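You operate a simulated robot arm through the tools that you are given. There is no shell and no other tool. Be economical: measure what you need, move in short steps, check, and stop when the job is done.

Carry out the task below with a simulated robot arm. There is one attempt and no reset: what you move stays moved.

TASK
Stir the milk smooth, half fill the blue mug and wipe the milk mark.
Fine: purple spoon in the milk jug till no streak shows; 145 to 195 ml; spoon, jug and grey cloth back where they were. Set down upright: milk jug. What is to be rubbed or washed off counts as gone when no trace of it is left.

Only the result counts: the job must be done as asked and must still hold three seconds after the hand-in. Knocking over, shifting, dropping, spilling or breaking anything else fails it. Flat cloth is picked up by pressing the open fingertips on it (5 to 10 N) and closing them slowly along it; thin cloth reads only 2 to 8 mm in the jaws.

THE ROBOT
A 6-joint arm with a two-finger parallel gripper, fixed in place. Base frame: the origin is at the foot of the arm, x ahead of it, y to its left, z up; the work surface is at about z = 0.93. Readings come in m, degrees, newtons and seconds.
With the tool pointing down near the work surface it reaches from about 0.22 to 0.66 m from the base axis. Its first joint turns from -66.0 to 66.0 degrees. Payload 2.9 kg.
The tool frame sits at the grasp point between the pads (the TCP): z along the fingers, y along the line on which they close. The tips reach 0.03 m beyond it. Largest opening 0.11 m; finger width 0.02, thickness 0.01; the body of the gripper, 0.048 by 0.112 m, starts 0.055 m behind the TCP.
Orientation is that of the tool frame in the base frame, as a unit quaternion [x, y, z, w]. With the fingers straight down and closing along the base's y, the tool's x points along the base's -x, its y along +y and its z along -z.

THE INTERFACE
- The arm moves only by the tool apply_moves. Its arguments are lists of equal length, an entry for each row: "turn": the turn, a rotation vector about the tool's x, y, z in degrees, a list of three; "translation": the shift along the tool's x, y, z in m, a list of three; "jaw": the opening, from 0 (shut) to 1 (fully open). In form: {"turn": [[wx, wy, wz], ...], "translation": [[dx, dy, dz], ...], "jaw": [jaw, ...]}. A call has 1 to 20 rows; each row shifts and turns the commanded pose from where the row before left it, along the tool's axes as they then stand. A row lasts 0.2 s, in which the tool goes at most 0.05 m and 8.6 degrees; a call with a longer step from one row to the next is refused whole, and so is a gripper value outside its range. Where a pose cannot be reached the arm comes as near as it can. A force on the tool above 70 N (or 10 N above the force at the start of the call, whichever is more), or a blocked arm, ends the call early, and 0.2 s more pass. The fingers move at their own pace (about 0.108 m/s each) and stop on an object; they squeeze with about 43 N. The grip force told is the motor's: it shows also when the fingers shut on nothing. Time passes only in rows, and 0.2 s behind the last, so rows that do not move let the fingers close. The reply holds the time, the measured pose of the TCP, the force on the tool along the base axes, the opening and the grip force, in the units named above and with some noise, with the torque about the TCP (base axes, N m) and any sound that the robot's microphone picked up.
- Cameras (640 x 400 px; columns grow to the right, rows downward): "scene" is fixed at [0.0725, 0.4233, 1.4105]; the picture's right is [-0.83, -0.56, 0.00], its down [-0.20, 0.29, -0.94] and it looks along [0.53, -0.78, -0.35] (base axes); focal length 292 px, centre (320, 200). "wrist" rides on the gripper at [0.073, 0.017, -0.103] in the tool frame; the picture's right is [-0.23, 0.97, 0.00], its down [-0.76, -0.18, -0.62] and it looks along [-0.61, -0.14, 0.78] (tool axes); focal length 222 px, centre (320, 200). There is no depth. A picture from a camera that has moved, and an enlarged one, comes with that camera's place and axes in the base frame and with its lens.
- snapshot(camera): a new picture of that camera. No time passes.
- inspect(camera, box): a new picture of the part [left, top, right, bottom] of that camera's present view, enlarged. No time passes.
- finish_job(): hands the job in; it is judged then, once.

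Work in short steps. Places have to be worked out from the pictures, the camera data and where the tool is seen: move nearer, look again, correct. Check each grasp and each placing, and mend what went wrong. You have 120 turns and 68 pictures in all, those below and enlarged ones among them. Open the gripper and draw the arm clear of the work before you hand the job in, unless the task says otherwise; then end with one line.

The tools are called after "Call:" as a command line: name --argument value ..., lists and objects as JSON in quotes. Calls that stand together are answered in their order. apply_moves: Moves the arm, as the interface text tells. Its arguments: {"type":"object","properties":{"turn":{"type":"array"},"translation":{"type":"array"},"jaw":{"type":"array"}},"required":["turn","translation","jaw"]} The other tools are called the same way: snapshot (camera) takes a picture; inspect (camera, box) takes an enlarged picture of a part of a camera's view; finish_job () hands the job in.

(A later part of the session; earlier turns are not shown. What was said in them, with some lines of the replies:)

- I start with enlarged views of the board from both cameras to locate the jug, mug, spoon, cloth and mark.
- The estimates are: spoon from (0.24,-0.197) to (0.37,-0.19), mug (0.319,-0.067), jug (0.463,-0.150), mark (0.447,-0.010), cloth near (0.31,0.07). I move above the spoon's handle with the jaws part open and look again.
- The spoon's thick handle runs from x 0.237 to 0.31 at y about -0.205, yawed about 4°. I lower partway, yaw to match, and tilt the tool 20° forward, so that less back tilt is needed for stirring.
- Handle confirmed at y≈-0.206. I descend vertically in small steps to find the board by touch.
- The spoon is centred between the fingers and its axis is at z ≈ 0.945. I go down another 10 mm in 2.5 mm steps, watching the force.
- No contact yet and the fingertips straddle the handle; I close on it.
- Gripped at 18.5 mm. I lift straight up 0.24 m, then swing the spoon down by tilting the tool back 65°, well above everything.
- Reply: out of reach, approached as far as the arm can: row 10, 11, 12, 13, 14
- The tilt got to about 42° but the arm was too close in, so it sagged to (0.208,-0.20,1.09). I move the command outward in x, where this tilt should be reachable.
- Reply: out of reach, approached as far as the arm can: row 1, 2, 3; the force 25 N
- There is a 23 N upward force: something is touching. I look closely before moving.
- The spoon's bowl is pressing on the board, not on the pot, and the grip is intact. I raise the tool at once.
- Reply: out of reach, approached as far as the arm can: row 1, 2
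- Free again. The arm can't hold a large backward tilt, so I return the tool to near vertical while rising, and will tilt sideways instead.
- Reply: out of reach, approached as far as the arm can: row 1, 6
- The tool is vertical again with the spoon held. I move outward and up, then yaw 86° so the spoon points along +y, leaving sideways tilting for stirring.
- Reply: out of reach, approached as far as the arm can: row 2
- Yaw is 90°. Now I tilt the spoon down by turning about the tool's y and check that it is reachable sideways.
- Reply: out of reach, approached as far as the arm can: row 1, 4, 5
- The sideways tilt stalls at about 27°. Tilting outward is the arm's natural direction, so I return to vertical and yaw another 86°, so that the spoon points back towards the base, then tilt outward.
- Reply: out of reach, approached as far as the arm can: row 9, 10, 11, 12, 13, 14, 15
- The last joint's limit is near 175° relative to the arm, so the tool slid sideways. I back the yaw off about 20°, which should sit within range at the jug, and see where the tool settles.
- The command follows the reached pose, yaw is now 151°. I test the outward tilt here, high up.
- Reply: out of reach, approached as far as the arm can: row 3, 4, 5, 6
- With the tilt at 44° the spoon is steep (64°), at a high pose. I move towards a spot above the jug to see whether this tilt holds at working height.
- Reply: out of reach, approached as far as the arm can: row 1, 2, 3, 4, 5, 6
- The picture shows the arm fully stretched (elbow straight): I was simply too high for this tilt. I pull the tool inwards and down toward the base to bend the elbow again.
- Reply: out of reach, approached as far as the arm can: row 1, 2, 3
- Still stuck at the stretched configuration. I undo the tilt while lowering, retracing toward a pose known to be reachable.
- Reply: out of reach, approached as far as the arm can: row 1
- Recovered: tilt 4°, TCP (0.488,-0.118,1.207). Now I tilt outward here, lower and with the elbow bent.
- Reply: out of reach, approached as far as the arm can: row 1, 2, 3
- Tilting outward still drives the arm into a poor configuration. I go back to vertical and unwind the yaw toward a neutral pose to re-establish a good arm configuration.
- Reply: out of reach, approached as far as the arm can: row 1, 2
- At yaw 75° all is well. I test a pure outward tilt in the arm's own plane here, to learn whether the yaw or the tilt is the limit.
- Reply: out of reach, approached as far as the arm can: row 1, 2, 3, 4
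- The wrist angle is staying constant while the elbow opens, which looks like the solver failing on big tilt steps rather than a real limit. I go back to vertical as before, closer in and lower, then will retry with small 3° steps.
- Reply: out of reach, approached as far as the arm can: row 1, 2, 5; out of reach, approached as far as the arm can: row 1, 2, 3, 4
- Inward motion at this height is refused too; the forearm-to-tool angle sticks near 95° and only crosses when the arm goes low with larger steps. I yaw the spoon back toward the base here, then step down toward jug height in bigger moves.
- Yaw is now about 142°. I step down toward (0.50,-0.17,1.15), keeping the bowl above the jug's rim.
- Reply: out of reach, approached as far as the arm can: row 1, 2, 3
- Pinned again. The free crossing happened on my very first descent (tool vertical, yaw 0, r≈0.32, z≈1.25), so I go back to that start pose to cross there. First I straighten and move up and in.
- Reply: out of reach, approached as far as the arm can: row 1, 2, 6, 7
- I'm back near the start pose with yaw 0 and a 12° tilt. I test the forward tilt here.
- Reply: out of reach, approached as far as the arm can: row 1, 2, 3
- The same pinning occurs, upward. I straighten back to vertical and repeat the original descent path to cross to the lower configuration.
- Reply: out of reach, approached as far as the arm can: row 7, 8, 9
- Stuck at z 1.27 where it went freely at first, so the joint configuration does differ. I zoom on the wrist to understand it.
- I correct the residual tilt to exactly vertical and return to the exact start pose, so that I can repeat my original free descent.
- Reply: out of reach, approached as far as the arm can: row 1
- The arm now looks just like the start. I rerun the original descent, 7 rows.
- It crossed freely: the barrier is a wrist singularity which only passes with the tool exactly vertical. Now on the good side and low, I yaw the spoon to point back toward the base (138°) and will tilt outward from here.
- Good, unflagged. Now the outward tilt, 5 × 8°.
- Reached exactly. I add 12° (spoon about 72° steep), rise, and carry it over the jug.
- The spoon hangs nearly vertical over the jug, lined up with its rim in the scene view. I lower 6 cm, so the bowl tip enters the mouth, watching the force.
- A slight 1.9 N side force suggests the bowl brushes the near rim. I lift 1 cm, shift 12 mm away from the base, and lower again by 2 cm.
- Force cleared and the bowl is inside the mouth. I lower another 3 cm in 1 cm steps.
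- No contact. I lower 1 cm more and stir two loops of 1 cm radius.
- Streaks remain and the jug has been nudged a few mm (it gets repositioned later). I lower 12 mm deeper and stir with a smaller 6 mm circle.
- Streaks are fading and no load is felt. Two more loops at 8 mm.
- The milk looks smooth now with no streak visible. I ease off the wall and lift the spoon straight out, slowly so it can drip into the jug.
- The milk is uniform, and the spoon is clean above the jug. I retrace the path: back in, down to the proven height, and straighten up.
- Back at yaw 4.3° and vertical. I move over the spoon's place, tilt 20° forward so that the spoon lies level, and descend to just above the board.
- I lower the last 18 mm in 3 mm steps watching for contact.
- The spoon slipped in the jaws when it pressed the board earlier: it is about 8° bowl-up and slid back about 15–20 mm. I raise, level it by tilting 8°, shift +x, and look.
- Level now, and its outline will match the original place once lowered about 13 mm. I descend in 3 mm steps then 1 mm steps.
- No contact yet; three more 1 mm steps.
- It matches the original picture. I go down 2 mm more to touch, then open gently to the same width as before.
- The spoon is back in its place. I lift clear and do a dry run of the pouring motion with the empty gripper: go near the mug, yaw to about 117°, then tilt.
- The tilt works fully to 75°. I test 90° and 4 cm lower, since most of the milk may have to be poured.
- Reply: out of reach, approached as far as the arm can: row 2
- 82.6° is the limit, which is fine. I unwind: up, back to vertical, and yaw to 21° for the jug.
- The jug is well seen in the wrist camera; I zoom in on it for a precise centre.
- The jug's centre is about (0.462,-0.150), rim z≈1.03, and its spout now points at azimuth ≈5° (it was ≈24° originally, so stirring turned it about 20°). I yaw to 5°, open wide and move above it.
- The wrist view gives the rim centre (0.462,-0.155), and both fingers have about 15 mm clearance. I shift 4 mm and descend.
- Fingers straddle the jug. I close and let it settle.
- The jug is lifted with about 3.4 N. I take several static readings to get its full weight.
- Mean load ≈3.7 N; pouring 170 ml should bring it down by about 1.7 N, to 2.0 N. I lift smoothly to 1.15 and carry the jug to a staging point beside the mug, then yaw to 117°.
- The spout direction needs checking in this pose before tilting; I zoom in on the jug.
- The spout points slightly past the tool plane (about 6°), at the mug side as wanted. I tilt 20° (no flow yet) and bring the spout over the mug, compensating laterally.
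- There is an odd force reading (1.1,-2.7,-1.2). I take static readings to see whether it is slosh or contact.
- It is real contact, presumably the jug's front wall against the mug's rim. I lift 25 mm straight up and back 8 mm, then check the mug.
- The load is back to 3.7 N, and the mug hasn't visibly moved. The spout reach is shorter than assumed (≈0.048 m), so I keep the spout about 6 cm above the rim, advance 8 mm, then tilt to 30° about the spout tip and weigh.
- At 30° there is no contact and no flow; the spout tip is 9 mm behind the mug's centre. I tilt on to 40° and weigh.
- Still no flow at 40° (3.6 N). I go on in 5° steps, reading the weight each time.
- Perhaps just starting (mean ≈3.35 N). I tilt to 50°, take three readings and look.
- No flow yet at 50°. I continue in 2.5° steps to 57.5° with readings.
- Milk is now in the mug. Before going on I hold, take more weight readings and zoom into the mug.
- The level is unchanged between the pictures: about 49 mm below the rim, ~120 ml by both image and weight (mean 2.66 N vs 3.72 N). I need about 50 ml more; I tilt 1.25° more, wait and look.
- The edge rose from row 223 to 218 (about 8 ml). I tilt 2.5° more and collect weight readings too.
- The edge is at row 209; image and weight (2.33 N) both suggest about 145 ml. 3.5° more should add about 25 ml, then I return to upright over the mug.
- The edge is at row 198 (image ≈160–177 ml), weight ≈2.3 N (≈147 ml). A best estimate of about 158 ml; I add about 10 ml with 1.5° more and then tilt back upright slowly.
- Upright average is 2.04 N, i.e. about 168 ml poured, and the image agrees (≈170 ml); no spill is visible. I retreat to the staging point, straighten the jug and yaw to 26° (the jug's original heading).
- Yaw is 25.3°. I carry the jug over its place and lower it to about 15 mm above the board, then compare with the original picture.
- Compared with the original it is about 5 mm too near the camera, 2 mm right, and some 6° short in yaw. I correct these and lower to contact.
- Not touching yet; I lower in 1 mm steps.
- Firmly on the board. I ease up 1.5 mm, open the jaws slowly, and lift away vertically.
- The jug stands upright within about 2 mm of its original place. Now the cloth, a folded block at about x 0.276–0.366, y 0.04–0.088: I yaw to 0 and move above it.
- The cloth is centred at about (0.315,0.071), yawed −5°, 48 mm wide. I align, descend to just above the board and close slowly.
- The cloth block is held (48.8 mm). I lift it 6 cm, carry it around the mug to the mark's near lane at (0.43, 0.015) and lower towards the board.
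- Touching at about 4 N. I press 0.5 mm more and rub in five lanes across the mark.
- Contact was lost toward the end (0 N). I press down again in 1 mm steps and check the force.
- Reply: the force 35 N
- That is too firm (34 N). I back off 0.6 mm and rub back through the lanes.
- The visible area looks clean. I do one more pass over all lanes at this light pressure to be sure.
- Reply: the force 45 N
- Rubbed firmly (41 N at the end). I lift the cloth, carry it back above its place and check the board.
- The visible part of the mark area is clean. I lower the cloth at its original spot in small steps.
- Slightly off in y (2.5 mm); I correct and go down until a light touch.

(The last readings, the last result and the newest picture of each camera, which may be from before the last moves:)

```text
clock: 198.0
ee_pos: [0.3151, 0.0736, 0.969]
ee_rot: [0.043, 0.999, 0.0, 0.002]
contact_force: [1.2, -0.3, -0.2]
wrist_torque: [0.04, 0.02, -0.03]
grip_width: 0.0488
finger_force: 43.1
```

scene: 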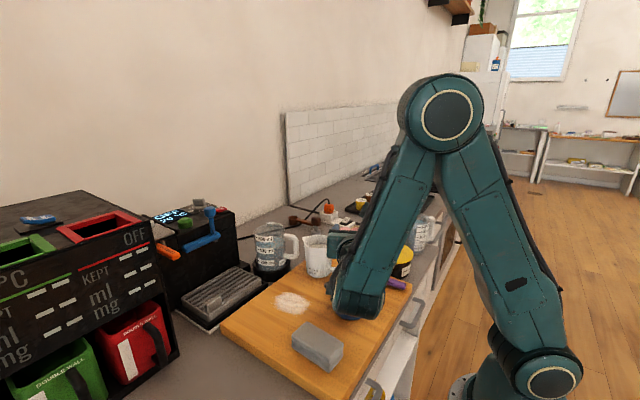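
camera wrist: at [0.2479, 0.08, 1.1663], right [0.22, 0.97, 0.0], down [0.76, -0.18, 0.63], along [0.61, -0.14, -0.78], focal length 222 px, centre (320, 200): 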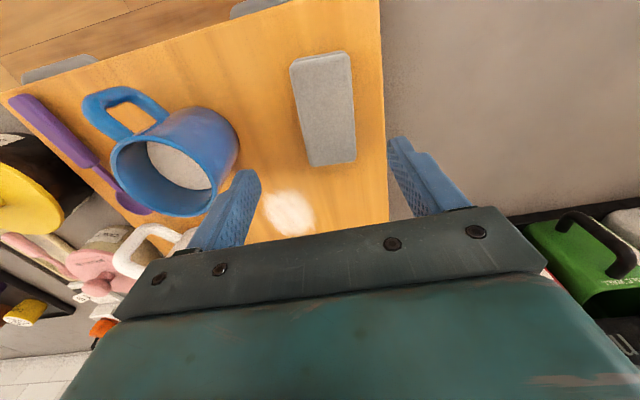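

It is within a millimetre or so of the board. I open gently, rise straight up, and look.

Call:
apply_moves --turn '[[0, 0, 0], [0, 0, 0], [0, 0, 0], [0, 0, 0], [0, 0, 0], [0, 0, 0], [0, 0, 0], [0, 0, 0], [0, 0, 0], [0, 0, 0], [0, 0, 0]]' --translation '[[0, 0, 0.0007], [0, 0, 0], [0, 0, 0], [0, 0, 0], [0, 0, 0], [0, 0, -0.04], [0, 0, -0.045], [0, 0, -0.045], [0, 0, -0.045], [0, 0, -0.045], [0, 0, 0]]' --jaw '[0.2, 0.5, 0.6, 0.75, 0.8, 0.8, 0.8, 0.8, 0.8, 0.8, 0.8]'

Call:
inspect --camera "scene" --box '[200, 190, 460, 400]'

```text
clock: 200.4
ee_pos: [0.3177, 0.0701, 1.1903]
ee_rot: [0.042, 0.999, 0.001, 0.002]
contact_force: [0.2, 0.5, 0.4]
wrist_torque: [0.05, 0.04, -0.01]
grip_width: 0.0883
finger_force: 0.1
```

```text
1.90 times, centred on (330, 295) of scene
camera zoom: at [0.0725, 0.4233, 1.4105], right [-0.83, -0.56, 0.0], down [-0.2, 0.29, -0.94], along [0.53, -0.78, -0.35], focal length 555 px, centre (301, 19)
```

zoom: 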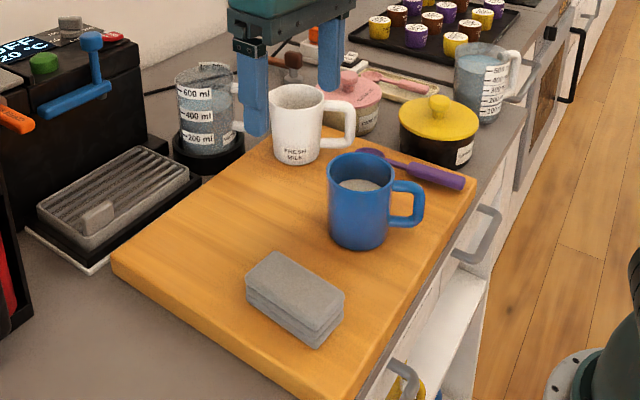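

Everything is in place. I use one close-up of the former mark's area to be sure no trace remains.

Call:
inspect --camera "scene" --box '[255, 280, 335, 330]'

```text
8.00 times, centred on (295, 305) of scene
camera zoom: at [0.0725, 0.4233, 1.4105], right [-0.83, -0.56, 0.0], down [-0.2, 0.29, -0.94], along [0.53, -0.78, -0.35], focal length 2332 px, centre (520, -640)
```

zoom: 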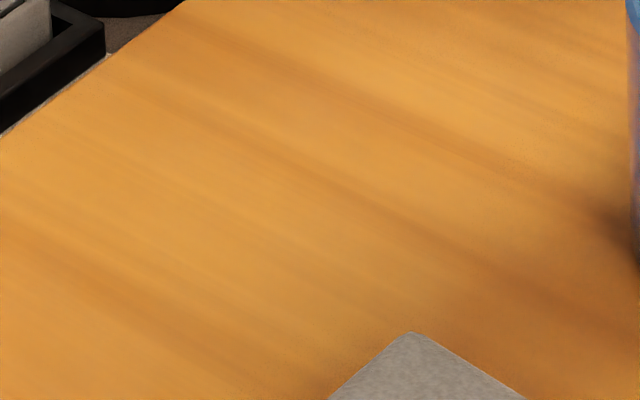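

The board is spotless. I draw the arm a little higher, clear of the work with the gripper open, and then hand in.

Call:
apply_moves --turn '[[0, 0, 0], [0, 0, 0], [0, 0, 0]]' --translation '[[0, 0, -0.03], [0, 0, -0.03], [0, 0, 0]]' --jaw '[0.9, 1, 1]'

Call:
finish_job

```text
clock: 201.2
ee_pos: [0.3161, 0.072, 1.2507]
ee_rot: [0.043, 0.999, 0.001, 0.002]
contact_force: [0.3, 0.2, -0.4]
wrist_torque: [-0.01, 0.01, 0.01]
grip_width: 0.11
finger_force: 0.1
```

```text
The job is handed in.
```

I handed the job in: the milk shows no streaks, the blue mug holds roughly 170 ml (estimated by weight and level), the mark is wiped off, and the spoon, jug and cloth are back within a few millimetres, with the jug upright; while positioning to pour, the jug briefly touched the mug, which may have shifted it 1–2 mm.
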